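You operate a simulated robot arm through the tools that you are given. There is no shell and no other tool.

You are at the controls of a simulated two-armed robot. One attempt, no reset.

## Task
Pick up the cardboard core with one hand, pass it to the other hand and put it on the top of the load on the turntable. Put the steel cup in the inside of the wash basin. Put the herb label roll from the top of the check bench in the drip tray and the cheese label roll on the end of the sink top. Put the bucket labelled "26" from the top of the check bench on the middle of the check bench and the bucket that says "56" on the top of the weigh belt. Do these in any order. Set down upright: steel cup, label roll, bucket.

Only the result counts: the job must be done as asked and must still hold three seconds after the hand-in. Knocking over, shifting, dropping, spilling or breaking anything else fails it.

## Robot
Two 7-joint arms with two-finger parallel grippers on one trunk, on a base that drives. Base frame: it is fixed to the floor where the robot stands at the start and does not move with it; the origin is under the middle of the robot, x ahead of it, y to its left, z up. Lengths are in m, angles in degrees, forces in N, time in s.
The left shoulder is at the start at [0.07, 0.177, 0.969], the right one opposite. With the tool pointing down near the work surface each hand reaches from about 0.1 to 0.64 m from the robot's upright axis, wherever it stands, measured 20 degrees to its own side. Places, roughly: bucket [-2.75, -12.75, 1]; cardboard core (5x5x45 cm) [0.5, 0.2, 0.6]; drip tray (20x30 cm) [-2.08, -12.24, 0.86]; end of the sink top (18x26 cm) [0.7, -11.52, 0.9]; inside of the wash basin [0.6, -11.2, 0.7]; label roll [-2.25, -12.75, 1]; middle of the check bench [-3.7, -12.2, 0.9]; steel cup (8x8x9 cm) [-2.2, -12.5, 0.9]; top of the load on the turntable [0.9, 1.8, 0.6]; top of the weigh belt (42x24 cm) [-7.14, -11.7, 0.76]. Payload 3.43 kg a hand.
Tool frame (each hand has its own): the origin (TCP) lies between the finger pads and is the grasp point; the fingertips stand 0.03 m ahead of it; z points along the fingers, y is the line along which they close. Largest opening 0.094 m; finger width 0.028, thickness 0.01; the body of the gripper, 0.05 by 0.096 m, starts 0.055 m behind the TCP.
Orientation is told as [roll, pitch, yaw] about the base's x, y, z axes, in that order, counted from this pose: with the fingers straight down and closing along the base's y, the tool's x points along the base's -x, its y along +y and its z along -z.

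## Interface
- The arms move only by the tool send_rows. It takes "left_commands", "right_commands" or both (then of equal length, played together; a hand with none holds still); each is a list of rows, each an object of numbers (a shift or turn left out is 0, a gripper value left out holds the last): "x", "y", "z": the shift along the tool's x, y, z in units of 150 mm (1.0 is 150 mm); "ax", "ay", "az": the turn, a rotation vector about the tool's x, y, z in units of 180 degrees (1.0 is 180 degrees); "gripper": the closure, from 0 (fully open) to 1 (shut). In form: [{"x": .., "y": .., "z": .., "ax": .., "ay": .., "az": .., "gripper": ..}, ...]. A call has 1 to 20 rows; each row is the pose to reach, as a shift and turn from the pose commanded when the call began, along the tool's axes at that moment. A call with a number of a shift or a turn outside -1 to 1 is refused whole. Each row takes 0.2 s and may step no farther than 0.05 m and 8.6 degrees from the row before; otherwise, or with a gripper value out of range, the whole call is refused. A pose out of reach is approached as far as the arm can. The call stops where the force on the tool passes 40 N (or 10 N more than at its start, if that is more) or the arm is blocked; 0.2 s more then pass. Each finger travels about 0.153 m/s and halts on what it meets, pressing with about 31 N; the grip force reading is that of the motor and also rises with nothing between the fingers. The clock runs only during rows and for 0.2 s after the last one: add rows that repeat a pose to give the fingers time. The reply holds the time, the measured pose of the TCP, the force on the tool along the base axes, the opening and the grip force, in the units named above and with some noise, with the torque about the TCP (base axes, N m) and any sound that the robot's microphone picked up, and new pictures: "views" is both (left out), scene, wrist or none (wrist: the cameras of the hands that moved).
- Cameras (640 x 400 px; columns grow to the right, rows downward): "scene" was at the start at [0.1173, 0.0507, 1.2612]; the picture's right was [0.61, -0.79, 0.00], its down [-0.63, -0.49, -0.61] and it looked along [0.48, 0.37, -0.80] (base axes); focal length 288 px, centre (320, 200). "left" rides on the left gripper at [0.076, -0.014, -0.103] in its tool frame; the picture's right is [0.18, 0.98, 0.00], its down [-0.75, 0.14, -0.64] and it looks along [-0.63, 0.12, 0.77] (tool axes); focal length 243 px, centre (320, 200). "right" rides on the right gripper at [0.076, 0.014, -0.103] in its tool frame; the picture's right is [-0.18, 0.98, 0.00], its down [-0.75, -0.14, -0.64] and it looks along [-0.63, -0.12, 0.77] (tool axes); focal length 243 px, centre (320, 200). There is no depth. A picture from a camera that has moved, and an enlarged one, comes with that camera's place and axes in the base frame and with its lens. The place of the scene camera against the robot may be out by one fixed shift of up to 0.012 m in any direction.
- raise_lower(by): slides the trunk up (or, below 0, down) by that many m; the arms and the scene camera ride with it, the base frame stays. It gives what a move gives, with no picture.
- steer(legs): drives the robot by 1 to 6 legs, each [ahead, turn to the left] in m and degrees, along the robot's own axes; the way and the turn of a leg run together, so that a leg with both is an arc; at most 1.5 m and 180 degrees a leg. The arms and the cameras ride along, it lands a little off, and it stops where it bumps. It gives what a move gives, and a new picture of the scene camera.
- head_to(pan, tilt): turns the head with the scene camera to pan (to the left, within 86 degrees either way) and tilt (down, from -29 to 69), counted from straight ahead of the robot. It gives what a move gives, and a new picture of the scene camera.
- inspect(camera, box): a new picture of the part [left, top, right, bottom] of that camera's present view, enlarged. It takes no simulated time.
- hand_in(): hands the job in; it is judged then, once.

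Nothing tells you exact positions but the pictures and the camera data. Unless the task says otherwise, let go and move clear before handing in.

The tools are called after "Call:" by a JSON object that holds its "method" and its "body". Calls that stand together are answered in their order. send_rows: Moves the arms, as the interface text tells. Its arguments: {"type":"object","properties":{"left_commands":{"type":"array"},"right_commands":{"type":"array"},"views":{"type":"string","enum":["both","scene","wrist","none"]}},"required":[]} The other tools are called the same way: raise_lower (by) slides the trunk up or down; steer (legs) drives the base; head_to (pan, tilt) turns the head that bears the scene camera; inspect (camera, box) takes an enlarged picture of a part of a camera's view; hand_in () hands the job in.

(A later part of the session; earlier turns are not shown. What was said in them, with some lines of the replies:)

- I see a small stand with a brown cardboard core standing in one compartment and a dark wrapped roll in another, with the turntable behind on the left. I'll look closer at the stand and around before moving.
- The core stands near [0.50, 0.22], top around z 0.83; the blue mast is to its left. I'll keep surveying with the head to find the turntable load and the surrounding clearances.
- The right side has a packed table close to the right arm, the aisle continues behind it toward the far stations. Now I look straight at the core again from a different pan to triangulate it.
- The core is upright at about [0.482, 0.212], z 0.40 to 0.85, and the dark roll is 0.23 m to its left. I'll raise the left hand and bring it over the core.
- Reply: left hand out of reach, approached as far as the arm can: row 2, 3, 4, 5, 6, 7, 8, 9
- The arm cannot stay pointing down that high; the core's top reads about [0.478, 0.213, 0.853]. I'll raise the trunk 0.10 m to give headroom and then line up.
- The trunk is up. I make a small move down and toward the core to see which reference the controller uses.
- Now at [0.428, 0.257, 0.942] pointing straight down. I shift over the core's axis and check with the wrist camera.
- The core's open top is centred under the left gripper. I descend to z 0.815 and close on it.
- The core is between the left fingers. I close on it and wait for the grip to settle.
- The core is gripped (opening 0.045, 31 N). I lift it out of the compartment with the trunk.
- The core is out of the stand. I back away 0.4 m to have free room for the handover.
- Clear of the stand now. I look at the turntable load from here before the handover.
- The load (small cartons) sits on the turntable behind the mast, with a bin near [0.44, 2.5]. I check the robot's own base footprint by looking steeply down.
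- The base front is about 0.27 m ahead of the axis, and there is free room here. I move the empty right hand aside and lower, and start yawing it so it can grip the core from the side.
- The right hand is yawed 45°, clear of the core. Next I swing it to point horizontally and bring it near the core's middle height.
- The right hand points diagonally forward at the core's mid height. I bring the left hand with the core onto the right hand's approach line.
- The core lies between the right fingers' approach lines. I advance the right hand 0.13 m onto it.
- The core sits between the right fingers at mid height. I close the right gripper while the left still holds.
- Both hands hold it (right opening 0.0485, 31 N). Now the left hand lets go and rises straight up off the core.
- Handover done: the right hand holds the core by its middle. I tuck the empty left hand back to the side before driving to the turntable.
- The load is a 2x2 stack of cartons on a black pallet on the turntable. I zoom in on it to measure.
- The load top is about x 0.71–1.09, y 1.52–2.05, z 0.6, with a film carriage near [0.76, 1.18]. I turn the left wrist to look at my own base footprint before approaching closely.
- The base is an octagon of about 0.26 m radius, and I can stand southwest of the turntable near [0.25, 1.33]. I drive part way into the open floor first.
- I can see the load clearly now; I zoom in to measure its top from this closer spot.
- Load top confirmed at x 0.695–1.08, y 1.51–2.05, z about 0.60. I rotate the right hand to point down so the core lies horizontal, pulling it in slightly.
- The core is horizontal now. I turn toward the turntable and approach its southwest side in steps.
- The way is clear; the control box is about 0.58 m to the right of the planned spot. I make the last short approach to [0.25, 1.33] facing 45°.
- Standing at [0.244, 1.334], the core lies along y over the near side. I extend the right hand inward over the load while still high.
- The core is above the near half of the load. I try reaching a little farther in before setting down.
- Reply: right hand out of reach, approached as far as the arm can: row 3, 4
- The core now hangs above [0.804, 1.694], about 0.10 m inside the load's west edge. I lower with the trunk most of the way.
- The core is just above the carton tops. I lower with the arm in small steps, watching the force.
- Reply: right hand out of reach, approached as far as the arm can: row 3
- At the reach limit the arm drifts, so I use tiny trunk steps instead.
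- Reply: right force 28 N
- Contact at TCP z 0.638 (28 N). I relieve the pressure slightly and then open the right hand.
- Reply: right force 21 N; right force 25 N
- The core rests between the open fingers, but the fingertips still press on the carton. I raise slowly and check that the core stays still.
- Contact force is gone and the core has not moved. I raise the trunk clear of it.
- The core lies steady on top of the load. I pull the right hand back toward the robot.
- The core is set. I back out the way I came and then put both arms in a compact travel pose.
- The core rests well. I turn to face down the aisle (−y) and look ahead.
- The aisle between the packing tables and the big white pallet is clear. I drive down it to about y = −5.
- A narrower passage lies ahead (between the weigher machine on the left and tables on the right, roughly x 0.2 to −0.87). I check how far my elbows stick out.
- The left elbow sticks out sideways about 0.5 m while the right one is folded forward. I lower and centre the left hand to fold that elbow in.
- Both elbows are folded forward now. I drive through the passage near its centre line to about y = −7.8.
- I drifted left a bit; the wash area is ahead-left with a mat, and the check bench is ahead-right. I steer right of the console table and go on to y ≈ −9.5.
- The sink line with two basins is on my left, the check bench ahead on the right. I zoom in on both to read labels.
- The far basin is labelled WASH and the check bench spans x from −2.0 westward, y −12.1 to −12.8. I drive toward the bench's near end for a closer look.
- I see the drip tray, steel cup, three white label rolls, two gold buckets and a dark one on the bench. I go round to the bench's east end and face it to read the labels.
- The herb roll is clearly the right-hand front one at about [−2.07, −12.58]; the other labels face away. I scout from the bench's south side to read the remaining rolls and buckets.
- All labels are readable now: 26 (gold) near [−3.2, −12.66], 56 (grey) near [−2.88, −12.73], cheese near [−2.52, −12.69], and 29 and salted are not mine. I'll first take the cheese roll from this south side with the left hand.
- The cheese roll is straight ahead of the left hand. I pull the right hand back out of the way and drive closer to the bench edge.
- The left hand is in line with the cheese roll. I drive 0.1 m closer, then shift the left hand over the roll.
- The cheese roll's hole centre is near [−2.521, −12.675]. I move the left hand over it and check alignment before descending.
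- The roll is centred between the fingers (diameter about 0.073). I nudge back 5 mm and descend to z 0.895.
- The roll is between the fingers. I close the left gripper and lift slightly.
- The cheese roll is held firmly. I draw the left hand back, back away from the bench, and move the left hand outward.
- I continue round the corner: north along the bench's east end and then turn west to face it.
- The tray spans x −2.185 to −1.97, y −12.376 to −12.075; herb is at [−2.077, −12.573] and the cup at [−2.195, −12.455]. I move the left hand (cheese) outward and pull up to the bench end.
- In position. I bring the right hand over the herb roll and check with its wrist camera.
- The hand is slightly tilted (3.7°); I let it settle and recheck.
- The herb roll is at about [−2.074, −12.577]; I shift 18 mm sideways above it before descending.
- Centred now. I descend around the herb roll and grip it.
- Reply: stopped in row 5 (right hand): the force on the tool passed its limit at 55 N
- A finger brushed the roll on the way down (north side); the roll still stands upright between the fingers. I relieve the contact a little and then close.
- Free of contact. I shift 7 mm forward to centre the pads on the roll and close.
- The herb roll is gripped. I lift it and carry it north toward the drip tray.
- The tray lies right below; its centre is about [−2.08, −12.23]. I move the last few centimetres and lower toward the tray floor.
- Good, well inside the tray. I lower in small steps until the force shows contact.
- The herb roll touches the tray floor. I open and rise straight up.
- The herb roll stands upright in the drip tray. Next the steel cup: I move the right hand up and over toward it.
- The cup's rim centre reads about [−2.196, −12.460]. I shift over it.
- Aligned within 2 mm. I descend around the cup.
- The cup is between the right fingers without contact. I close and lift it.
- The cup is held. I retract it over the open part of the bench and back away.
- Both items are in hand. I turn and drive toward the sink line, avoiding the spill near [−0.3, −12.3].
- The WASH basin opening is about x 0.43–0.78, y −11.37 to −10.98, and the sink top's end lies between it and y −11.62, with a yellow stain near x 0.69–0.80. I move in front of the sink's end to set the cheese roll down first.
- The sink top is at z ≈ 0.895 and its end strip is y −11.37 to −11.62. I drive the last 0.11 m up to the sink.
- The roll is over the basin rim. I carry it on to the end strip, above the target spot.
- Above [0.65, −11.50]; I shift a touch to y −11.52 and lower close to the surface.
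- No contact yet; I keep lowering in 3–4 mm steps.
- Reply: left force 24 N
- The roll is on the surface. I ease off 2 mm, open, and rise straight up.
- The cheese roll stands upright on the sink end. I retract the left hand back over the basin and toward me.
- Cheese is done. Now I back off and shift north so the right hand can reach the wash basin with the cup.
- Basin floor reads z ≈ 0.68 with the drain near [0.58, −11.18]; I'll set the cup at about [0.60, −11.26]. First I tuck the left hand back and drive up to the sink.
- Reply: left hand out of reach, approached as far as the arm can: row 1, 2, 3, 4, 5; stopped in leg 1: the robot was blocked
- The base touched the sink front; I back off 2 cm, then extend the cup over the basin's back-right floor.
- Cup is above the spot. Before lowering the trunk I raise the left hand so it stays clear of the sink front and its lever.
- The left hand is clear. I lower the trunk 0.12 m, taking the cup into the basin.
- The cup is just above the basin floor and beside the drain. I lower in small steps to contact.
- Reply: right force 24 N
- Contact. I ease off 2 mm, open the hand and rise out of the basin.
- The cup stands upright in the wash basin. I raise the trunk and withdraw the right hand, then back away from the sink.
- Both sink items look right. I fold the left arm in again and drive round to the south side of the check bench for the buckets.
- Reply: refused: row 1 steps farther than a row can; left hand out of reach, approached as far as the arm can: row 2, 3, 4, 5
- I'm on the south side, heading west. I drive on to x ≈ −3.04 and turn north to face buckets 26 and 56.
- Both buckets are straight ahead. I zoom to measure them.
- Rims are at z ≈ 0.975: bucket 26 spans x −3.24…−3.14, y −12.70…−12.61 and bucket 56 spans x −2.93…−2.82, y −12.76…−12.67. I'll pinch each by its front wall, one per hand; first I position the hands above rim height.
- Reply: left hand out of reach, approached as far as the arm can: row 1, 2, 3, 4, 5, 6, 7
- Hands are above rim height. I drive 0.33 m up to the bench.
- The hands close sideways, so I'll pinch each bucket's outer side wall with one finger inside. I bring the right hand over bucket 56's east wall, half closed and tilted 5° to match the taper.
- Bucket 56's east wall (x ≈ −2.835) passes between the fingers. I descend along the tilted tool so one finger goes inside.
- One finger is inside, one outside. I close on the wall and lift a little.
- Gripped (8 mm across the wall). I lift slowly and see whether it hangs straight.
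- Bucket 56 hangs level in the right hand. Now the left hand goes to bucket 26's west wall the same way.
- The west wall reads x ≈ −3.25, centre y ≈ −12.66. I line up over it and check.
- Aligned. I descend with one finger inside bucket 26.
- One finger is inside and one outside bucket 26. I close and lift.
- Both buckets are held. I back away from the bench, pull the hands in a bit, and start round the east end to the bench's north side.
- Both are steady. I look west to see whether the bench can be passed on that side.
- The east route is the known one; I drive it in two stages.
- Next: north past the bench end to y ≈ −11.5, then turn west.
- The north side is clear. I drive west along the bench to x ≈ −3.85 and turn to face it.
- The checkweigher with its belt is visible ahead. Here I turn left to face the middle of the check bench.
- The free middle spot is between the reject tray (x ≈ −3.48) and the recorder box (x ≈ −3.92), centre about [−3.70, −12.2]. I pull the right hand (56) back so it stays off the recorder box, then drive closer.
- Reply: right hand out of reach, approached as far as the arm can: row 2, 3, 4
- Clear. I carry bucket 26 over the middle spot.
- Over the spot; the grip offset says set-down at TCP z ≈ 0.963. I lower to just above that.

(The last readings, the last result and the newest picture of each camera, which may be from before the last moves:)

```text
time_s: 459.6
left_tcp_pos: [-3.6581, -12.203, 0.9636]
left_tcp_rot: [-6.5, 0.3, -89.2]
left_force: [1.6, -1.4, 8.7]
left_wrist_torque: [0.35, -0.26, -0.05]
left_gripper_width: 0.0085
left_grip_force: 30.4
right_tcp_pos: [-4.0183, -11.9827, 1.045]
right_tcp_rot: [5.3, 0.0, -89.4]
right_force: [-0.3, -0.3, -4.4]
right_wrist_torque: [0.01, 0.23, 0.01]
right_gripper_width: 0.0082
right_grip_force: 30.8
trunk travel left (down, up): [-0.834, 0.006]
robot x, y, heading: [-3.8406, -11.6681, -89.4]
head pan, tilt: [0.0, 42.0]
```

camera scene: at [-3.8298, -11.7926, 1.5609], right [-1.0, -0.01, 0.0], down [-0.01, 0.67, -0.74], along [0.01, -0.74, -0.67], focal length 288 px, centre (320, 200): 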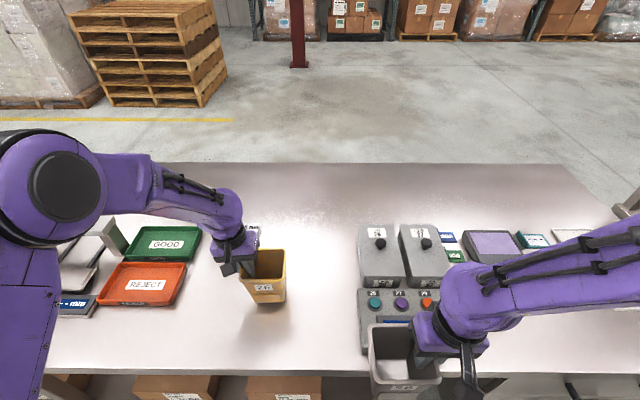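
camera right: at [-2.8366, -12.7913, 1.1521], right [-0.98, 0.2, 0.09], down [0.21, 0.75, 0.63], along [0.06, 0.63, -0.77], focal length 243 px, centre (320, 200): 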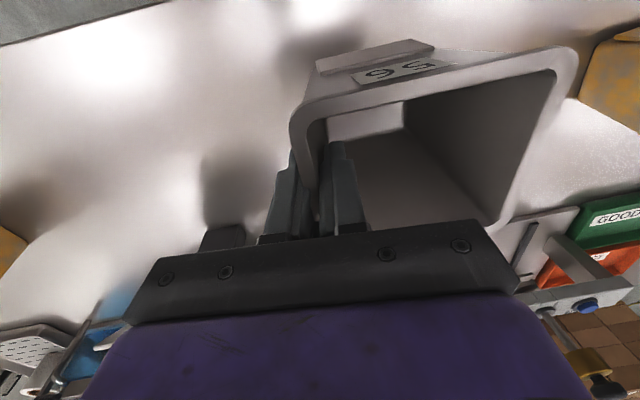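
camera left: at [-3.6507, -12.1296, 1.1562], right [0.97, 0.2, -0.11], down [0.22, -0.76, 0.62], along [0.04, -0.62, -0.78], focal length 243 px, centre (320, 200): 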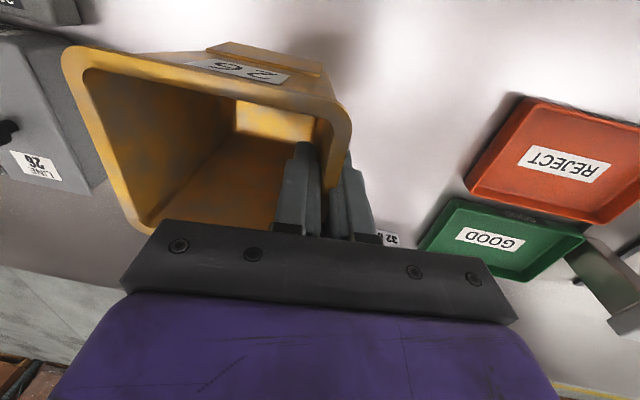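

Bucket 26 is down. I open to 6 cm and withdraw along the tool axis.

Call:
{"method": "send_rows", "body": {"left_commands": [{"gripper": 0.7}, {"gripper": 0.4}, {"gripper": 0.4}, {"gripper": 0.4}, {"z": -0.1}, {"z": -0.25}, {"z": -0.4}, {"z": -0.55}, {"z": -0.55}], "views": "both"}}

```text
time_s: 461.6
left_tcp_pos: [-3.6479, -12.203, 1.0449]
left_tcp_rot: [-6.5, 0.5, -89.3]
left_force: [0.2, 0.2, -0.5]
left_wrist_torque: [0.02, -0.02, -0.01]
left_gripper_width: 0.0566
left_grip_force: 0.2
right_tcp_pos: [-4.019, -11.9842, 1.0451]
right_tcp_rot: [5.3, 0.1, -89.4]
right_force: [-0.4, -0.1, -4.0]
right_wrist_torque: [0.01, 0.21, -0.03]
right_gripper_width: 0.0082
right_grip_force: 30.2
trunk travel left (down, up): [-0.834, 0.006]
robot x, y, heading: [-3.8371, -11.6662, -89.6]
head pan, tilt: [0.0, 42.0]
camera scene: at [-3.83, -11.7925, 1.5609], right [-1.0, -0.01, 0.0], down [-0.01, 0.67, -0.74], along [0.01, -0.74, -0.67], focal length 288 px, centre (320, 200)
camera left: at [-3.6514, -12.1292, 1.1498], right [0.97, 0.2, -0.11], down [0.22, -0.76, 0.61], along [0.04, -0.62, -0.78], focal length 243 px, centre (320, 200)
```

scene: 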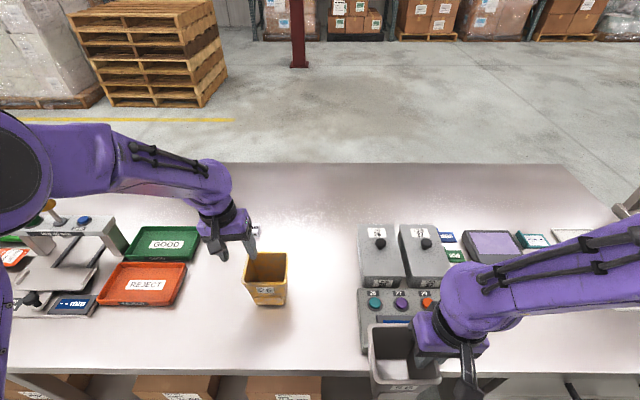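
left: 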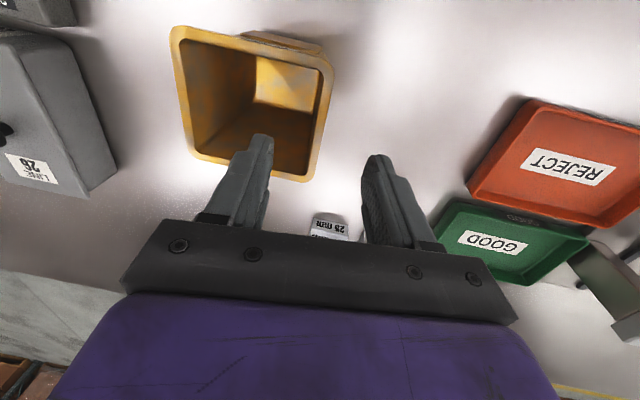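

Bucket 26 stands upright in the middle of the bench. I withdraw the left hand and back off, then head west to the checkweigher.

Call:
{"method": "send_rows", "body": {"left_commands": [{"x": 0.2, "z": -0.05}, {"x": 0.45, "z": -0.05}, {"x": 0.7, "z": -0.05}, {"x": 0.95, "z": -0.05}, {"x": 0.95, "z": -0.05}], "views": "none"}}

Call:
{"method": "steer", "body": {"legs": [[-0.3, 0], [0, -90]]}}

```text
time_s: 462.8
left_tcp_pos: [-3.6491, -12.0603, 1.0517]
left_tcp_rot: [-6.5, 0.4, -89.3]
left_force: [0.4, -0.4, -0.5]
left_wrist_torque: [0.03, 0.04, -0.01]
left_gripper_width: 0.0564
left_grip_force: 0.0
right_tcp_pos: [-4.0189, -11.9847, 1.0438]
right_tcp_rot: [5.3, 0.0, -89.4]
right_force: [0.7, -1.0, -3.6]
right_wrist_torque: [0.02, 0.17, 0.04]
right_gripper_width: 0.0084
right_grip_force: 30.5
trunk travel left (down, up): [-0.834, 0.006]
robot x, y, heading: [-3.8407, -11.6644, -89.5]
head pan, tilt: [0.0, 42.0]
```

```text
time_s: 468.6
left_tcp_pos: [-4.2397, -11.5615, 1.0503]
left_tcp_rot: [-6.6, 0.4, -179.0]
left_force: [0.4, -0.3, 0.3]
left_wrist_torque: [-0.01, -0.01, -0.01]
left_gripper_width: 0.0566
left_grip_force: 0.1
right_tcp_pos: [-4.1631, -11.1916, 1.0453]
right_tcp_rot: [5.2, 0.2, -179.2]
right_force: [0.2, 0.5, -4.4]
right_wrist_torque: [0.18, -0.02, 0.04]
right_gripper_width: 0.0084
right_grip_force: 30.7
trunk travel left (down, up): [-0.834, 0.006]
robot x, y, heading: [-3.8461, -11.3696, -179.1]
head pan, tilt: [0.0, 42.0]
camera scene: at [-3.9677, -11.3667, 1.561], right [-0.01, 1.0, 0.0], down [0.67, 0.01, -0.74], along [-0.74, -0.01, -0.67], focal length 288 px, centre (320, 200)
```

scene: 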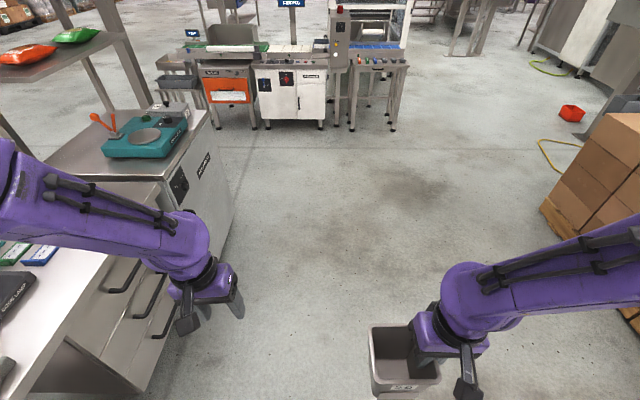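

I drive west to about x = −5.6 for a closer look at the weigh belt.

Call:
{"method": "steer", "body": {"legs": [[1.2, 0], [0.55, 0]]}}

Call:
{"method": "head_to", "body": {"pan": 10, "tilt": 32}}

Call:
{"method": "inspect", "body": {"camera": "scene", "box": [180, 60, 500, 260]}}

```text
time_s: 477.4
left_tcp_pos: [-5.9558, -11.6219, 1.0515]
left_tcp_rot: [-6.5, 0.4, -177.6]
left_force: [0.4, -0.1, 0.8]
left_wrist_torque: [-0.02, 0.0, -0.02]
left_gripper_width: 0.0565
left_grip_force: 0.1
right_tcp_pos: [-5.8878, -11.2499, 1.0458]
right_tcp_rot: [5.3, 0.0, -177.7]
right_force: [-0.4, 0.1, -3.7]
right_wrist_torque: [0.2, -0.01, 0.0]
right_gripper_width: 0.0082
right_grip_force: 30.4
trunk travel left (down, up): [-0.834, 0.006]
robot x, y, heading: [-5.5659, -11.4235, -178.0]
head pan, tilt: [0.0, 42.0]
camera scene: at [-5.6894, -11.4202, 1.5611], right [-0.04, 1.0, 0.0], down [0.67, 0.02, -0.74], along [-0.74, -0.03, -0.67], focal length 288 px, centre (320, 200)
```

scene: 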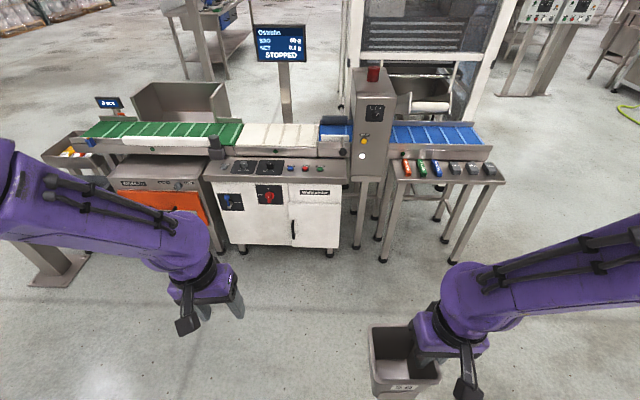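

```text
time_s: 478.1
left_tcp_pos: [-5.9584, -11.6218, 1.0513]
left_tcp_rot: [-6.4, 0.4, -177.6]
left_force: [0.2, 0.8, -0.2]
left_wrist_torque: [0.03, 0.02, -0.01]
left_gripper_width: 0.0565
left_grip_force: 0.1
right_tcp_pos: [-5.8903, -11.2499, 1.0438]
right_tcp_rot: [5.2, 0.0, -177.8]
right_force: [-0.3, 0.5, -3.6]
right_wrist_torque: [0.19, -0.02, -0.03]
right_gripper_width: 0.0085
right_grip_force: 31.5
trunk travel left (down, up): [-0.834, 0.006]
robot x, y, heading: [-5.5636, -11.4224, -178.1]
head pan, tilt: [10.0, 32.0]
camera scene: at [-5.6952, -11.4359, 1.576], right [-0.21, 0.98, 0.0], down [0.52, 0.11, -0.85], along [-0.83, -0.18, -0.53], focal length 288 px, centre (320, 200)
```

scene: 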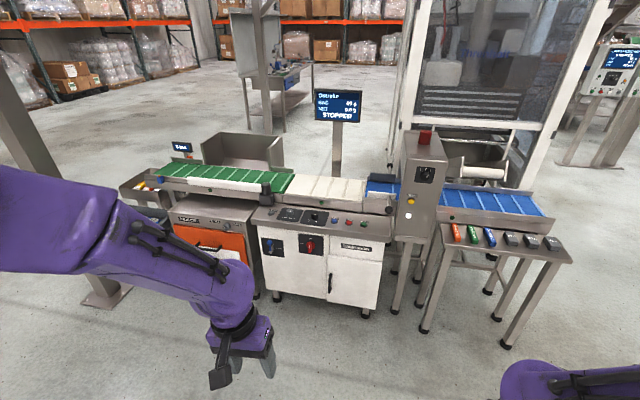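

```text
2.00 times, centred on (340, 160) of scene
camera zoom: at [-5.6952, -11.4359, 1.576], right [-0.21, 0.98, 0.0], down [0.52, 0.11, -0.85], along [-0.83, -0.18, -0.53], focal length 576 px, centre (280, 280)
```

zoom: 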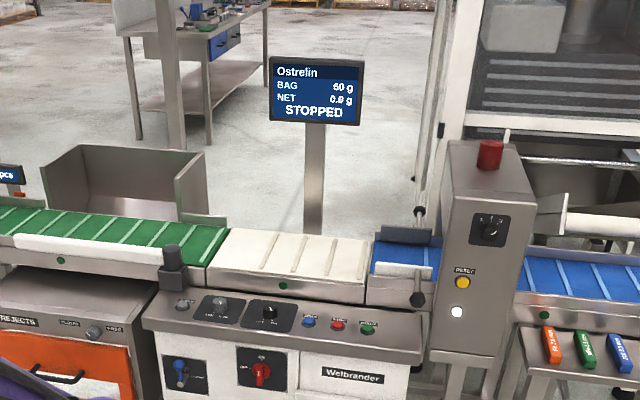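

The white weigh belt spans y −11.92 to −11.48, x about −7.24 to −6.95, with a control ledge in front at x ≈ −6.83 and a tall sensor box at y ≈ −11.34. I approach to stand near [−6.56, −11.87].

Call:
{"method": "steer", "body": {"legs": [[0, 22], [0.7, 0], [0, -24]]}}

Call:
{"method": "head_to", "body": {"pan": 0, "tilt": 40}}

```text
time_s: 484.2
left_tcp_pos: [-6.5851, -11.8952, 1.0502]
left_tcp_rot: [-6.6, 0.5, -178.9]
left_force: [0.1, 0.6, 0.0]
left_wrist_torque: [0.01, -0.01, -0.01]
left_gripper_width: 0.0562
left_grip_force: 0.1
right_tcp_pos: [-6.5096, -11.5244, 1.0452]
right_tcp_rot: [5.2, 0.2, -179.1]
right_force: [-0.1, -0.3, -4.4]
right_wrist_torque: [0.19, 0.01, 0.0]
right_gripper_width: 0.0082
right_grip_force: 31.4
trunk travel left (down, up): [-0.834, 0.006]
robot x, y, heading: [-6.1884, -11.7046, -179.3]
head pan, tilt: [10.0, 32.0]
camera scene: at [-6.3181, -11.7149, 1.5761], right [-0.19, 0.98, 0.0], down [0.52, 0.1, -0.85], along [-0.83, -0.16, -0.53], focal length 288 px, centre (320, 200)
```

scene: 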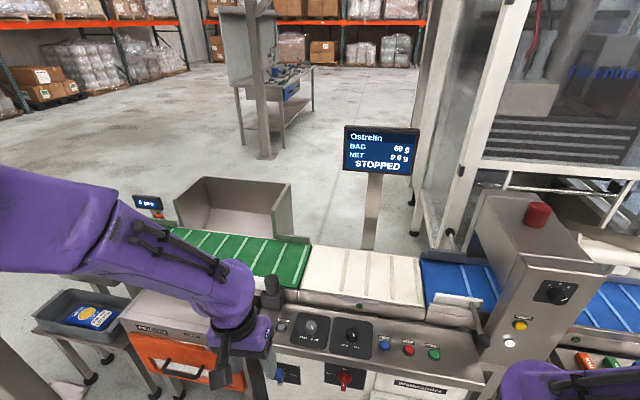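

```text
time_s: 485.0
left_tcp_pos: [-6.5854, -11.8946, 1.0506]
left_tcp_rot: [-6.4, 0.4, -179.0]
left_force: [-0.2, -0.3, 0.2]
left_wrist_torque: [0.03, -0.01, 0.0]
left_gripper_width: 0.0564
left_grip_force: 0.2
right_tcp_pos: [-6.5101, -11.5245, 1.0443]
right_tcp_rot: [5.3, 0.1, -179.1]
right_force: [-1.0, -0.4, -3.7]
right_wrist_torque: [0.18, 0.0, 0.01]
right_gripper_width: 0.0084
right_grip_force: 31.2
trunk travel left (down, up): [-0.834, 0.006]
robot x, y, heading: [-6.1862, -11.7021, -178.8]
head pan, tilt: [0.0, 40.0]
camera scene: at [-6.3153, -11.6981, 1.5639], right [-0.01, 1.0, 0.0], down [0.64, 0.01, -0.77], along [-0.77, -0.01, -0.64], focal length 288 px, centre (320, 200)
```

scene: 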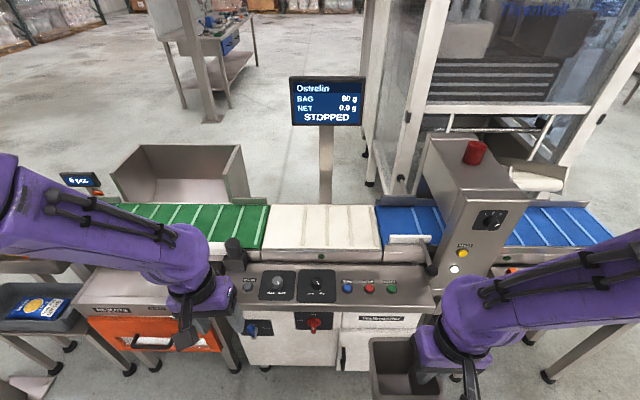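

The white belt surface is x −7.24…−7.005, y −11.915…−11.48. I make the last approach so the right hand can set bucket 56 at about [−7.12, −11.72].

Call:
{"method": "steer", "body": {"legs": [[0, 21.5], [0.4, 0], [0, -22.3]]}}

```text
time_s: 489.8
left_tcp_pos: [-6.961, -12.0246, 1.0514]
left_tcp_rot: [-6.5, 0.5, 178.9]
left_force: [0.0, -0.8, 0.2]
left_wrist_torque: [0.01, -0.01, 0.04]
left_gripper_width: 0.0564
left_grip_force: 0.1
right_tcp_pos: [-6.872, -11.6571, 1.0452]
right_tcp_rot: [5.2, 0.1, 178.7]
right_force: [0.2, 0.6, -3.7]
right_wrist_torque: [0.22, -0.03, 0.0]
right_gripper_width: 0.0082
right_grip_force: 30.8
trunk travel left (down, up): [-0.834, 0.006]
robot x, y, heading: [-6.5585, -11.8475, 178.6]
head pan, tilt: [0.0, 40.0]
camera scene: at [-6.6844, -11.8394, 1.5639], right [0.02, 1.0, 0.0], down [0.64, -0.02, -0.77], along [-0.77, 0.02, -0.64], focal length 288 px, centre (320, 200)
```

scene: 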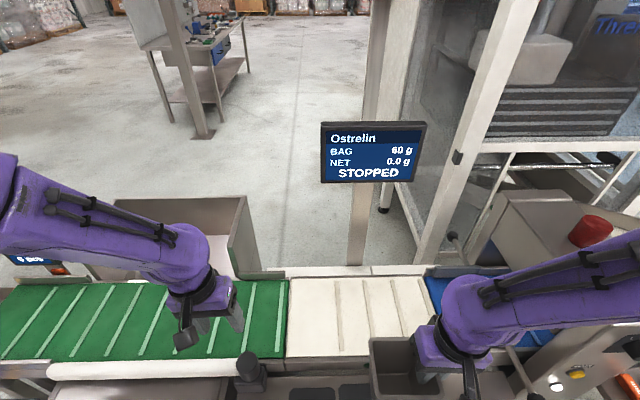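

In position. I extend the right hand toward the belt, keeping clear of the display behind it.

Call:
{"method": "send_rows", "body": {"right_commands": [{"x": -0.25, "y": 0.05}, {"x": -0.5, "y": 0.1}, {"x": -0.75, "y": 0.15}, {"x": -0.97, "y": 0.16}, {"x": -0.97, "y": 0.16}], "views": "both"}}

```text
time_s: 491.0
left_tcp_pos: [-6.9623, -12.0248, 1.0518]
left_tcp_rot: [-6.7, 0.5, 178.8]
left_force: [0.1, 0.7, 0.0]
left_wrist_torque: [0.01, 0.01, -0.01]
left_gripper_width: 0.0561
left_grip_force: 0.1
right_tcp_pos: [-7.0171, -11.6775, 1.0451]
right_tcp_rot: [5.2, 0.2, 178.7]
right_force: [-0.4, -1.1, -5.4]
right_wrist_torque: [0.16, 0.01, 0.04]
right_gripper_width: 0.008
right_grip_force: 31.2
trunk travel left (down, up): [-0.834, 0.006]
robot x, y, heading: [-6.5564, -11.8466, 178.8]
head pan, tilt: [0.0, 40.0]
camera scene: at [-6.6841, -11.8385, 1.564], right [0.02, 1.0, 0.0], down [0.64, -0.02, -0.77], along [-0.77, 0.02, -0.64], focal length 288 px, centre (320, 200)
camera right: at [-6.9407, -11.6853, 1.1505], right [-0.21, -0.97, 0.09], down [-0.75, 0.22, 0.62], along [-0.63, 0.06, -0.78], focal length 243 px, centre (320, 200)
```

scene: 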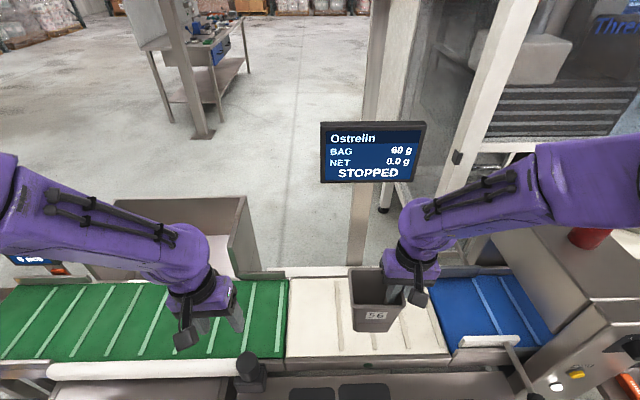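
right: 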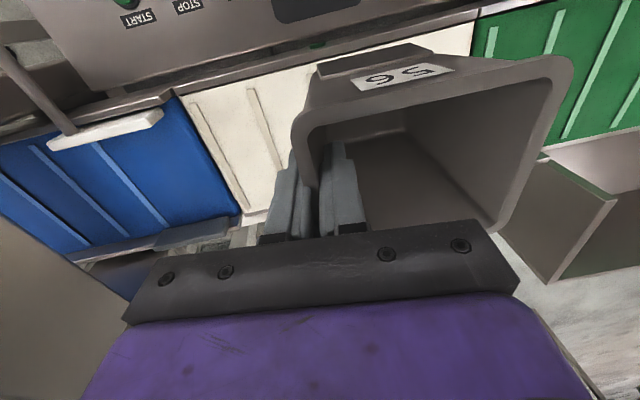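

I see ribs on the white belt; I zoom in to place the bucket between them.

Call:
{"method": "inspect", "body": {"camera": "scene", "box": [270, 250, 470, 375]}}

Call:
{"method": "inspect", "body": {"camera": "left", "box": [0, 0, 640, 400]}}

```text
3.20 times, centred on (370, 312) of scene
camera zoom: at [-6.6841, -11.8385, 1.564], right [0.02, 1.0, 0.0], down [0.64, -0.02, -0.77], along [-0.77, 0.02, -0.64], focal length 922 px, centre (160, -160)
```

zoom: 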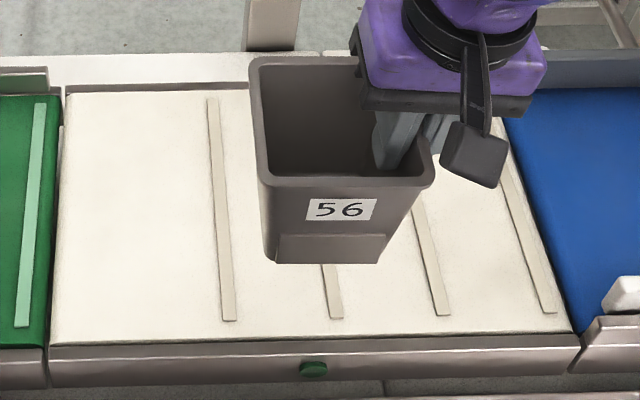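

```text
1.00 times, centred on (320, 200) of left (not enlarged: the box is as wide or as high as the picture)
camera zoom: at [-6.8863, -12.0242, 1.1568], right [0.17, -0.98, -0.11], down [-0.76, -0.2, 0.62], along [-0.63, -0.02, -0.78], focal length 243 px, centre (320, 200)
```

zoom: 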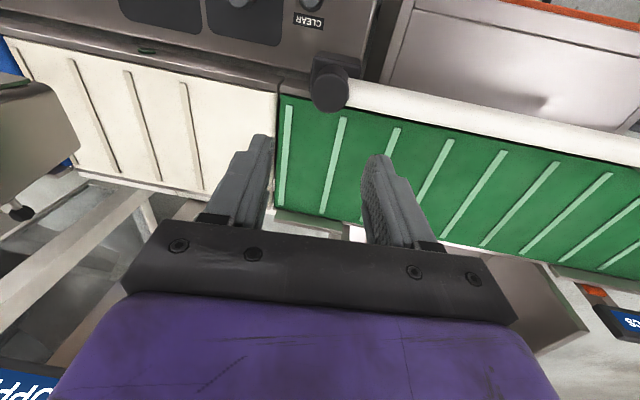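

The belt's four ribs sit at y −11.77 to −11.50, leaving a flat section y −11.92…−11.78. I'll use that section (bucket centre y ≈ −11.845), moving the left hand aside first.

Call:
{"method": "send_rows", "body": {"left_commands": [{"y": 0.2}, {"y": 0.4}, {"y": 0.6}, {"y": 0.7}, {"y": 0.7}], "views": "none"}}

Call:
{"method": "send_rows", "body": {"right_commands": [{"y": 0.2}, {"y": 0.4}, {"y": 0.6}, {"y": 0.8}, {"y": 0.8, "x": -0.2}, {"y": 0.8, "x": -0.4}, {"y": 0.8, "x": -0.4}], "views": "both"}}

```text
time_s: 492.2
left_tcp_pos: [-6.9635, -12.1284, 1.0411]
left_tcp_rot: [-6.5, 0.5, 178.9]
left_force: [0.3, 0.0, 0.2]
left_wrist_torque: [-0.03, -0.01, 0.01]
left_gripper_width: 0.0564
left_grip_force: 0.0
right_tcp_pos: [-7.0169, -11.6791, 1.0465]
right_tcp_rot: [5.2, 0.1, 178.7]
right_force: [0.5, -0.5, -4.0]
right_wrist_torque: [0.21, -0.03, 0.0]
right_gripper_width: 0.0084
right_grip_force: 30.6
trunk travel left (down, up): [-0.834, 0.006]
robot x, y, heading: [-6.5569, -11.8497, 178.7]
head pan, tilt: [0.0, 40.0]
```

```text
time_s: 493.8
left_tcp_pos: [-6.9627, -12.1306, 1.0403]
left_tcp_rot: [-6.6, 0.5, 179.0]
left_force: [0.7, 0.0, 0.0]
left_wrist_torque: [0.02, 0.03, 0.0]
left_gripper_width: 0.0565
left_grip_force: 0.1
right_tcp_pos: [-7.0807, -11.7963, 1.0601]
right_tcp_rot: [5.2, 0.0, 178.7]
right_force: [0.5, -0.1, -3.9]
right_wrist_torque: [0.2, 0.0, 0.03]
right_gripper_width: 0.0083
right_grip_force: 30.4
trunk travel left (down, up): [-0.834, 0.006]
robot x, y, heading: [-6.5587, -11.8467, 178.7]
head pan, tilt: [0.0, 40.0]
camera scene: at [-6.6836, -11.8398, 1.564], right [0.02, 1.0, 0.0], down [0.64, -0.02, -0.77], along [-0.77, 0.02, -0.64], focal length 288 px, centre (320, 200)
camera right: at [-7.0043, -11.8028, 1.164], right [-0.21, -0.97, 0.09], down [-0.75, 0.22, 0.63], along [-0.63, 0.06, -0.78], focal length 243 px, centre (320, 200)
```

scene: 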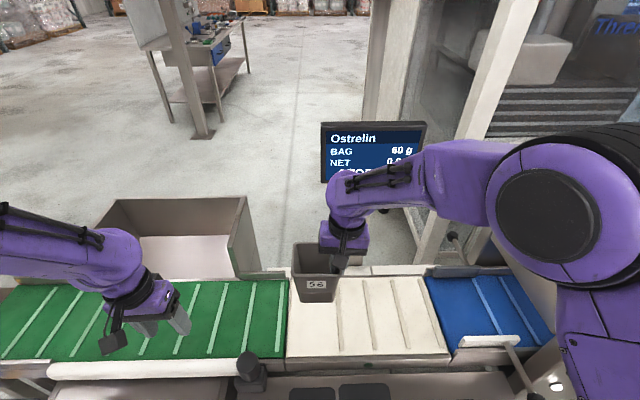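
right: 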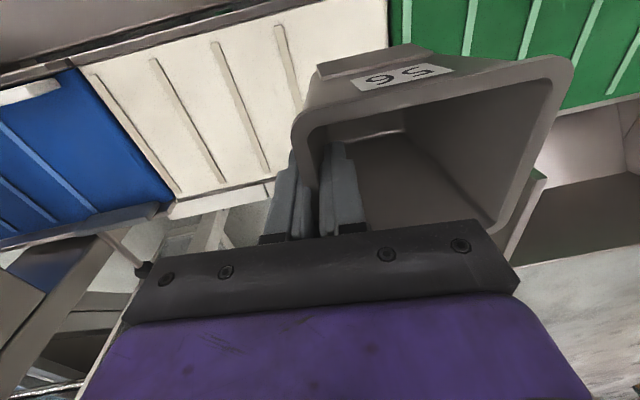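

Good. I move the last 4 cm in and lower toward the belt.

Call:
{"method": "send_rows", "body": {"right_commands": [{"x": -0.13, "y": -0.06}, {"x": -0.26, "y": -0.06}, {"x": -0.26, "y": -0.06, "z": 0.2}, {"x": -0.26, "y": -0.06, "z": 0.4}, {"x": -0.26, "y": -0.06, "z": 0.6}, {"x": -0.26, "y": -0.06, "z": 0.8}, {"x": -0.26, "y": -0.06, "z": 1.0}, {"x": -0.26, "y": -0.06, "z": 1.0}], "views": "both"}}

```text
time_s: 495.6
left_tcp_pos: [-6.9634, -12.1284, 1.0396]
left_tcp_rot: [-6.6, 0.6, 178.9]
left_force: [0.5, -0.4, -0.5]
left_wrist_torque: [0.02, 0.01, -0.01]
left_gripper_width: 0.0566
left_grip_force: 0.2
right_tcp_pos: [-7.1188, -11.8005, 0.9098]
right_tcp_rot: [5.2, 0.1, 178.8]
right_force: [-0.4, 0.2, -4.4]
right_wrist_torque: [0.16, -0.05, -0.03]
right_gripper_width: 0.0081
right_grip_force: 30.9
trunk travel left (down, up): [-0.834, 0.006]
robot x, y, heading: [-6.5543, -11.8479, 178.4]
head pan, tilt: [0.0, 40.0]
camera scene: at [-6.6846, -11.8387, 1.5639], right [0.02, 1.0, 0.0], down [0.64, -0.02, -0.77], along [-0.77, 0.02, -0.64], focal length 288 px, centre (320, 200)
camera right: at [-7.0416, -11.8087, 1.0123], right [-0.21, -0.97, 0.09], down [-0.75, 0.22, 0.63], along [-0.63, 0.06, -0.78], focal length 243 px, centre (320, 200)
```

scene: 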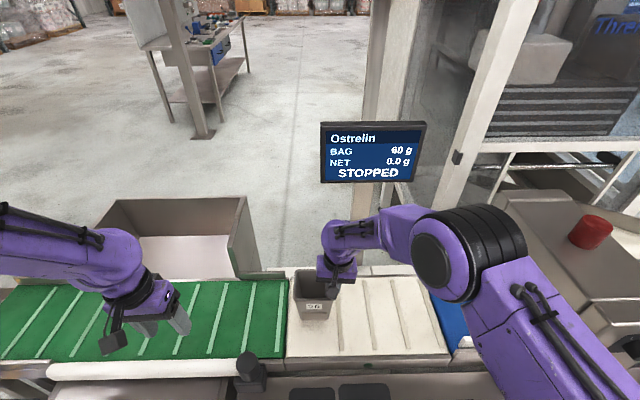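
right: 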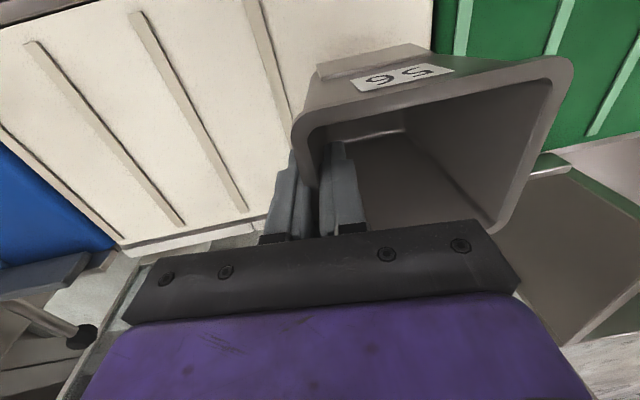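

The bucket is over the flat section, between the belt's end and the first rib. I lower in small steps until contact.

Call:
{"method": "send_rows", "body": {"right_commands": [{"z": 0.07}, {"z": 0.14}, {"z": 0.18}, {"z": 0.18}], "views": "none"}}

Call:
{"method": "send_rows", "body": {"right_commands": [{"z": 0.015}, {"z": 0.03}, {"z": 0.03}], "views": "none"}}

```text
time_s: 496.6
left_tcp_pos: [-6.9632, -12.1298, 1.0392]
left_tcp_rot: [-6.6, 0.5, 178.8]
left_force: [1.3, -0.9, -0.1]
left_wrist_torque: [0.0, -0.01, -0.01]
left_gripper_width: 0.0561
left_grip_force: 0.1
right_tcp_pos: [-7.1173, -11.802, 0.8784]
right_tcp_rot: [5.2, 0.1, 178.7]
right_force: [-0.5, 0.0, -3.6]
right_wrist_torque: [0.17, -0.03, -0.02]
right_gripper_width: 0.0084
right_grip_force: 31.3
trunk travel left (down, up): [-0.834, 0.006]
robot x, y, heading: [-6.5579, -11.8458, 178.7]
head pan, tilt: [0.0, 40.0]
```

```text
time_s: 497.4
left_tcp_pos: [-6.9637, -12.1289, 1.0405]
left_tcp_rot: [-6.5, 0.5, 178.9]
left_force: [1.0, 0.9, -0.6]
left_wrist_torque: [0.03, -0.01, 0.02]
left_gripper_width: 0.0565
left_grip_force: 0.1
right_tcp_pos: [-7.1189, -11.8028, 0.8759]
right_tcp_rot: [5.2, 0.0, 178.7]
right_force: [-0.3, -0.2, -4.5]
right_wrist_torque: [0.2, -0.04, 0.03]
right_gripper_width: 0.0082
right_grip_force: 31.0
trunk travel left (down, up): [-0.834, 0.006]
robot x, y, heading: [-6.5605, -11.8421, 178.4]
head pan, tilt: [0.0, 40.0]
```

Call:
{"method": "send_rows", "body": {"right_commands": [{"z": 0.015}, {"z": 0.03}, {"z": 0.03}], "views": "none"}}

Call:
{"method": "inspect", "body": {"camera": "scene", "box": [260, 220, 420, 370]}}

```text
time_s: 498.2
left_tcp_pos: [-6.9633, -12.1286, 1.0398]
left_tcp_rot: [-6.7, 0.5, 178.9]
left_force: [-0.3, 0.1, 0.2]
left_wrist_torque: [-0.01, 0.0, 0.02]
left_gripper_width: 0.0563
left_grip_force: 0.1
right_tcp_pos: [-7.1187, -11.8025, 0.8715]
right_tcp_rot: [5.3, 0.1, 178.7]
right_force: [-0.1, 0.7, -5.2]
right_wrist_torque: [0.19, 0.0, -0.01]
right_gripper_width: 0.0085
right_grip_force: 31.3
trunk travel left (down, up): [-0.834, 0.006]
robot x, y, heading: [-6.5574, -11.8477, 178.8]
head pan, tilt: [0.0, 40.0]
```

```text
2.67 times, centred on (340, 295) of scene
camera zoom: at [-6.6851, -11.8388, 1.5639], right [0.02, 1.0, 0.0], down [0.64, -0.02, -0.77], along [-0.77, 0.02, -0.64], focal length 768 px, centre (267, -53)
```

zoom: 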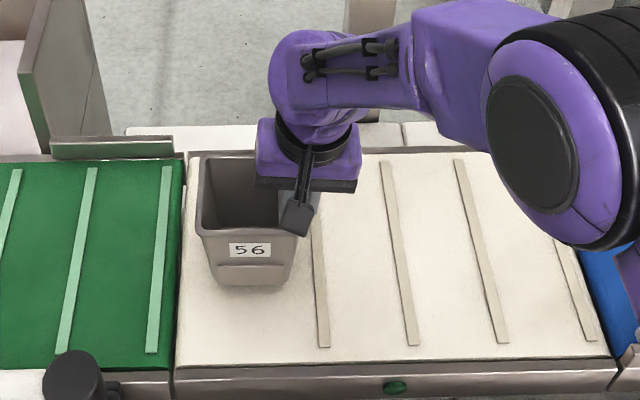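

Not down yet; I keep lowering by a few millimetres at a time.

Call:
{"method": "send_rows", "body": {"right_commands": [{"z": 0.015}, {"z": 0.03}, {"z": 0.03}], "views": "none"}}

Call:
{"method": "send_rows", "body": {"right_commands": [{"z": 0.015}, {"z": 0.03}, {"z": 0.03}], "views": "none"}}

```text
time_s: 499.0
left_tcp_pos: [-6.9632, -12.1274, 1.0393]
left_tcp_rot: [-6.7, 0.5, 178.9]
left_force: [1.2, 0.2, -0.4]
left_wrist_torque: [0.03, -0.01, 0.02]
left_gripper_width: 0.0565
left_grip_force: 0.0
right_tcp_pos: [-7.1182, -11.8037, 0.8674]
right_tcp_rot: [5.2, 0.0, 178.7]
right_force: [-0.8, 0.5, -3.1]
right_wrist_torque: [0.16, -0.03, -0.03]
right_gripper_width: 0.0085
right_grip_force: 30.9
trunk travel left (down, up): [-0.834, 0.006]
robot x, y, heading: [-6.5588, -11.8466, 178.7]
head pan, tilt: [0.0, 40.0]
```

```text
time_s: 499.8
left_tcp_pos: [-6.9624, -12.1288, 1.0406]
left_tcp_rot: [-6.7, 0.3, 178.9]
left_force: [-0.4, 0.3, 0.4]
left_wrist_torque: [0.01, -0.02, -0.03]
left_gripper_width: 0.0565
left_grip_force: 0.0
right_tcp_pos: [-7.1189, -11.8039, 0.8652]
right_tcp_rot: [5.4, -0.2, 178.7]
right_force: [-0.1, 1.5, 13.0]
right_wrist_torque: [0.23, 0.61, -0.05]
right_gripper_width: 0.0081
right_grip_force: 31.1
trunk travel left (down, up): [-0.834, 0.006]
robot x, y, heading: [-6.5561, -11.8515, 178.4]
head pan, tilt: [0.0, 40.0]
```

Contact with the belt. I ease off slightly, open and withdraw along the tool axis.

Call:
{"method": "send_rows", "body": {"right_commands": [{"z": -0.008}, {"z": -0.008, "gripper": 0.7}, {"z": -0.008, "gripper": 0.4}, {"z": -0.008, "gripper": 0.4}, {"z": -0.008, "gripper": 0.4}, {"z": -0.1}, {"z": -0.25}, {"z": -0.4}, {"z": -0.6}, {"z": -0.8}, {"z": -0.95}, {"z": -0.95}], "views": "both"}}

Call:
{"method": "inspect", "body": {"camera": "scene", "box": [260, 220, 420, 370]}}

```text
time_s: 502.4
left_tcp_pos: [-6.963, -12.1288, 1.0398]
left_tcp_rot: [-6.6, 0.5, 178.9]
left_force: [0.2, 0.6, -0.2]
left_wrist_torque: [0.0, -0.02, 0.02]
left_gripper_width: 0.056
left_grip_force: 0.1
right_tcp_pos: [-7.1174, -11.7918, 1.0051]
right_tcp_rot: [5.1, 0.0, 178.7]
right_force: [-0.1, -0.1, 0.2]
right_wrist_torque: [0.01, 0.0, -0.01]
right_gripper_width: 0.0564
right_grip_force: 0.1
trunk travel left (down, up): [-0.834, 0.006]
robot x, y, heading: [-6.5619, -11.8472, 178.5]
head pan, tilt: [0.0, 40.0]
camera scene: at [-6.6847, -11.8388, 1.5639], right [0.02, 1.0, 0.0], down [0.64, -0.02, -0.77], along [-0.77, 0.02, -0.64], focal length 288 px, centre (320, 200)
camera right: at [-7.0412, -11.7993, 1.1094], right [-0.21, -0.97, 0.09], down [-0.75, 0.22, 0.62], along [-0.63, 0.06, -0.78], focal length 243 px, centre (320, 200)
```

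scene: 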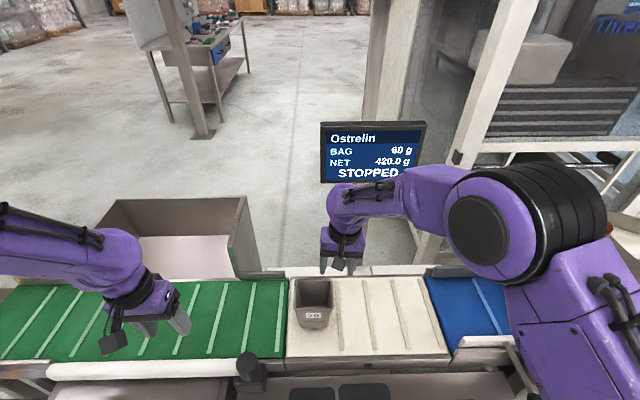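
right: 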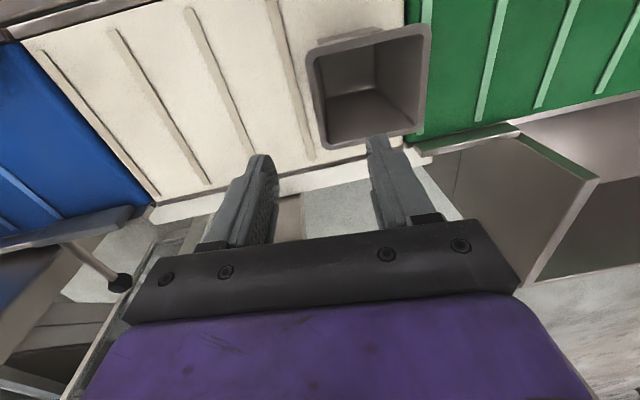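

```text
2.67 times, centred on (340, 295) of scene
camera zoom: at [-6.6847, -11.8388, 1.5639], right [0.02, 1.0, 0.0], down [0.64, -0.02, -0.77], along [-0.77, 0.02, -0.64], focal length 768 px, centre (267, -53)
```

zoom: 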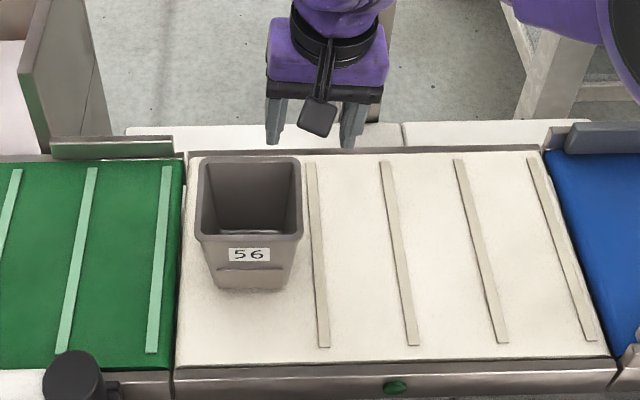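

The weigher reads 420 g and bucket 56 stands upright on the white belt. I withdraw the right hand and back away.

Call:
{"method": "send_rows", "body": {"right_commands": [{"z": -0.15}, {"z": -0.15, "x": 0.25}, {"z": -0.15, "x": 0.5}, {"z": -0.15, "x": 0.75}, {"z": -0.15, "x": 1.0}, {"z": -0.15, "x": 1.0}], "views": "none"}}

Call:
{"method": "steer", "body": {"legs": [[-0.5, 0]]}}

Call:
{"method": "inspect", "body": {"camera": "scene", "box": [200, 80, 460, 260]}}

```text
time_s: 503.8
left_tcp_pos: [-6.9631, -12.1289, 1.0398]
left_tcp_rot: [-6.5, 0.5, 178.9]
left_force: [-0.5, -0.3, 0.5]
left_wrist_torque: [-0.02, 0.02, 0.01]
left_gripper_width: 0.0563
left_grip_force: 0.0
right_tcp_pos: [-6.9679, -11.792, 1.0287]
right_tcp_rot: [5.3, 0.2, 178.7]
right_force: [0.6, -0.2, -0.2]
right_wrist_torque: [0.04, -0.01, 0.05]
right_gripper_width: 0.0564
right_grip_force: 0.1
trunk travel left (down, up): [-0.834, 0.006]
robot x, y, heading: [-6.5531, -11.8419, 178.8]
head pan, tilt: [0.0, 40.0]
```

```text
time_s: 506.7
left_tcp_pos: [-6.4657, -12.1407, 1.0403]
left_tcp_rot: [-6.6, 0.5, 179.3]
left_force: [-0.2, 0.4, 0.1]
left_wrist_torque: [-0.04, 0.02, -0.02]
left_gripper_width: 0.0567
left_grip_force: 0.1
right_tcp_pos: [-6.4723, -11.806, 1.0286]
right_tcp_rot: [5.2, 0.0, 179.1]
right_force: [-0.2, -0.5, 0.4]
right_wrist_torque: [0.03, 0.0, 0.02]
right_gripper_width: 0.0564
right_grip_force: 0.0
trunk travel left (down, up): [-0.834, 0.006]
robot x, y, heading: [-6.0637, -11.8611, 179.2]
head pan, tilt: [0.0, 40.0]
camera scene: at [-6.1893, -11.8501, 1.5638], right [0.02, 1.0, 0.0], down [0.64, -0.01, -0.77], along [-0.77, 0.01, -0.64], focal length 288 px, centre (320, 200)
```

scene: 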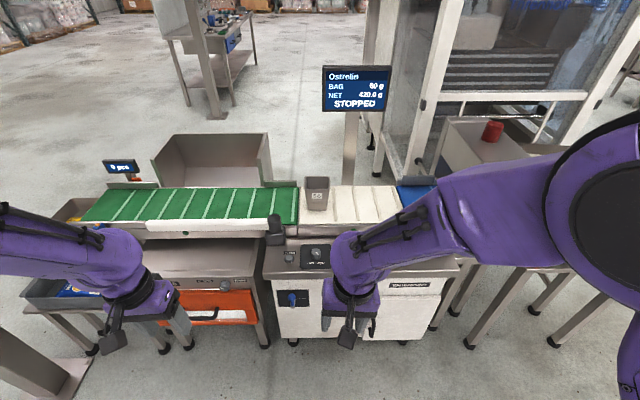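

```text
2.22 times, centred on (330, 170) of scene
camera zoom: at [-6.1893, -11.8501, 1.5638], right [0.02, 1.0, 0.0], down [0.64, -0.01, -0.77], along [-0.77, 0.01, -0.64], focal length 640 px, centre (298, 267)
```

zoom: 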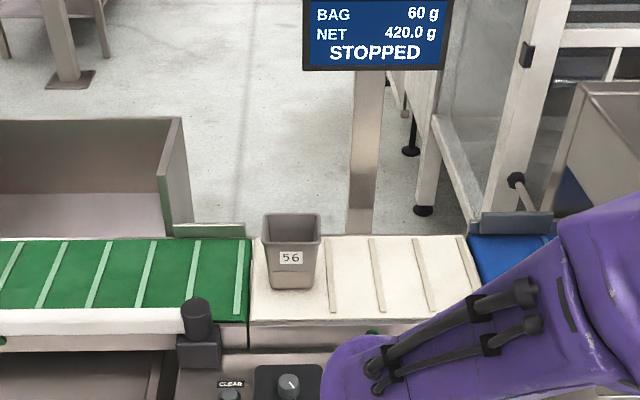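

Everything on the weigher is fine. For a last check I turn to look back along the check bench.

Call:
{"method": "steer", "body": {"legs": [[0.0, -170]]}}

Call:
{"method": "head_to", "body": {"pan": -15, "tilt": 12}}

Call:
{"method": "inspect", "body": {"camera": "scene", "box": [240, 140, 440, 265]}}

```text
time_s: 514.0
left_tcp_pos: [-5.7124, -11.507, 1.04]
left_tcp_rot: [-6.6, 0.5, 9.3]
left_force: [-0.3, 0.7, 0.2]
left_wrist_torque: [-0.01, -0.01, -0.04]
left_gripper_width: 0.0563
left_grip_force: 0.1
right_tcp_pos: [-5.6477, -11.8362, 1.0291]
right_tcp_rot: [5.1, 0.0, 9.2]
right_force: [-0.3, -0.9, -0.2]
right_wrist_torque: [-0.01, -0.03, -0.01]
right_gripper_width: 0.0562
right_grip_force: 0.0
trunk travel left (down, up): [-0.834, 0.006]
robot x, y, heading: [-6.0655, -11.8554, 9.3]
head pan, tilt: [0.0, 40.0]
camera scene: at [-5.9194, -11.8306, 1.564], right [0.16, -0.99, 0.0], down [-0.63, -0.1, -0.77], along [0.76, 0.12, -0.64], focal length 288 px, centre (320, 200)
```

scene: 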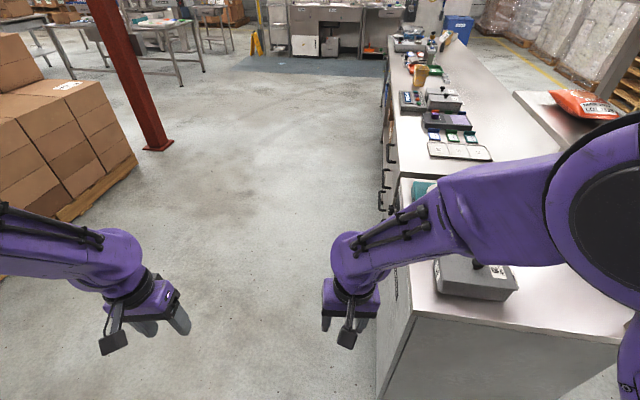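

```text
time_s: 515.0
left_tcp_pos: [-5.713, -11.5057, 1.0408]
left_tcp_rot: [-6.6, 0.6, 9.3]
left_force: [0.3, -0.1, -0.4]
left_wrist_torque: [0.0, 0.02, 0.02]
left_gripper_width: 0.0562
left_grip_force: 0.0
right_tcp_pos: [-5.6481, -11.8366, 1.0292]
right_tcp_rot: [5.2, 0.0, 9.3]
right_force: [-1.1, -0.7, -0.1]
right_wrist_torque: [-0.01, -0.04, 0.04]
right_gripper_width: 0.0564
right_grip_force: 0.1
trunk travel left (down, up): [-0.834, 0.006]
robot x, y, heading: [-6.0645, -11.8582, 9.0]
head pan, tilt: [-15.0, 12.0]
camera scene: at [-5.9106, -11.8537, 1.6083], right [-0.1, -0.99, 0.0], down [-0.21, 0.02, -0.98], along [0.97, -0.1, -0.21], focal length 288 px, centre (320, 200)
```

scene: 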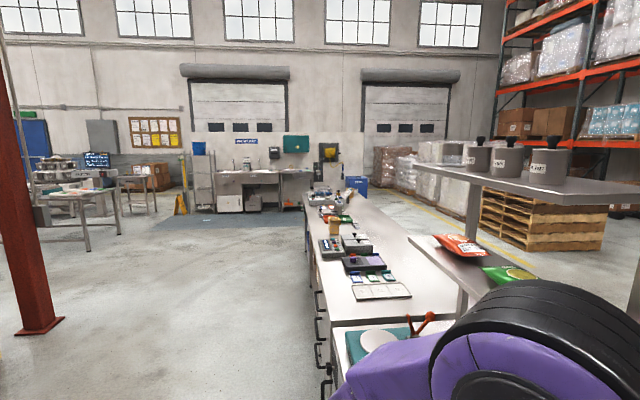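

```text
3.20 times, centred on (340, 202) of scene
camera zoom: at [-5.9106, -11.8537, 1.6083], right [-0.1, -0.99, 0.0], down [-0.21, 0.02, -0.98], along [0.97, -0.1, -0.21], focal length 922 px, centre (256, 192)
```

zoom: 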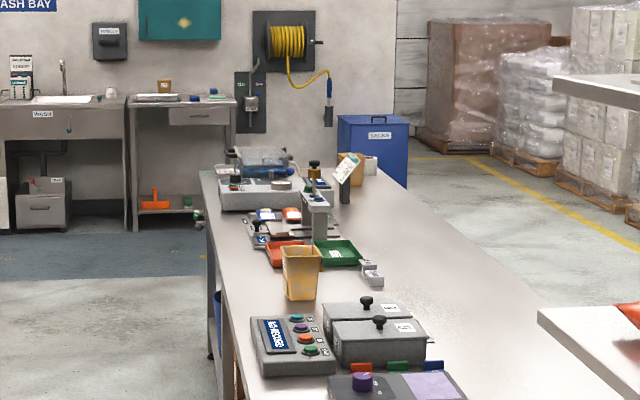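

Bucket 26 stands upright on the bench, bucket 56 is on the weigh belt, and I can see the cheese roll on the sink end. The herb roll, cup and core were seen well placed earlier. Both hands are empty and clear of everything, so I hand in the job.

Call:
{"method": "hand_in", "body": {}}

```text
The job is handed in.
```

I did all six placements and handed the job in; no verdict came back, so I can't say it passed.

| Item | Where it is now |
|---|---|
| Cardboard core | Picked up with the left hand, passed to the right, and laid flat on top of the turntable load near [0.80, 1.69] |
| Herb label roll | Upright in the drip tray |
| Cheese label roll | Upright on the end of the sink top |
| Steel cup | Upright in the wash basin, beside the drain |
| Bucket "26" | Upright on the middle of the check bench near [−3.7, −12.2] |
| Bucket "56" | Upright on the weigh belt; the display read 420 g |

- **Sink contact:** The base touched the front of the sink while I set the cup down. I backed off 2 cm, and nothing there looked moved afterwards.
- **Herb roll contact:** A finger brushed the herb roll on the way down to grip it. The roll stayed upright.
- **Cheese roll:** It partly overlaps the yellow stain on the sink top.
- **Bucket "56":** It is near one end of the belt, on the only flat section wide enough. The belt has ribs elsewhere.
- **Last check:** I saw bucket "26", bucket "56" and the cheese roll again just before handing in. The core, herb roll and cup were last seen in place earlier in the run.
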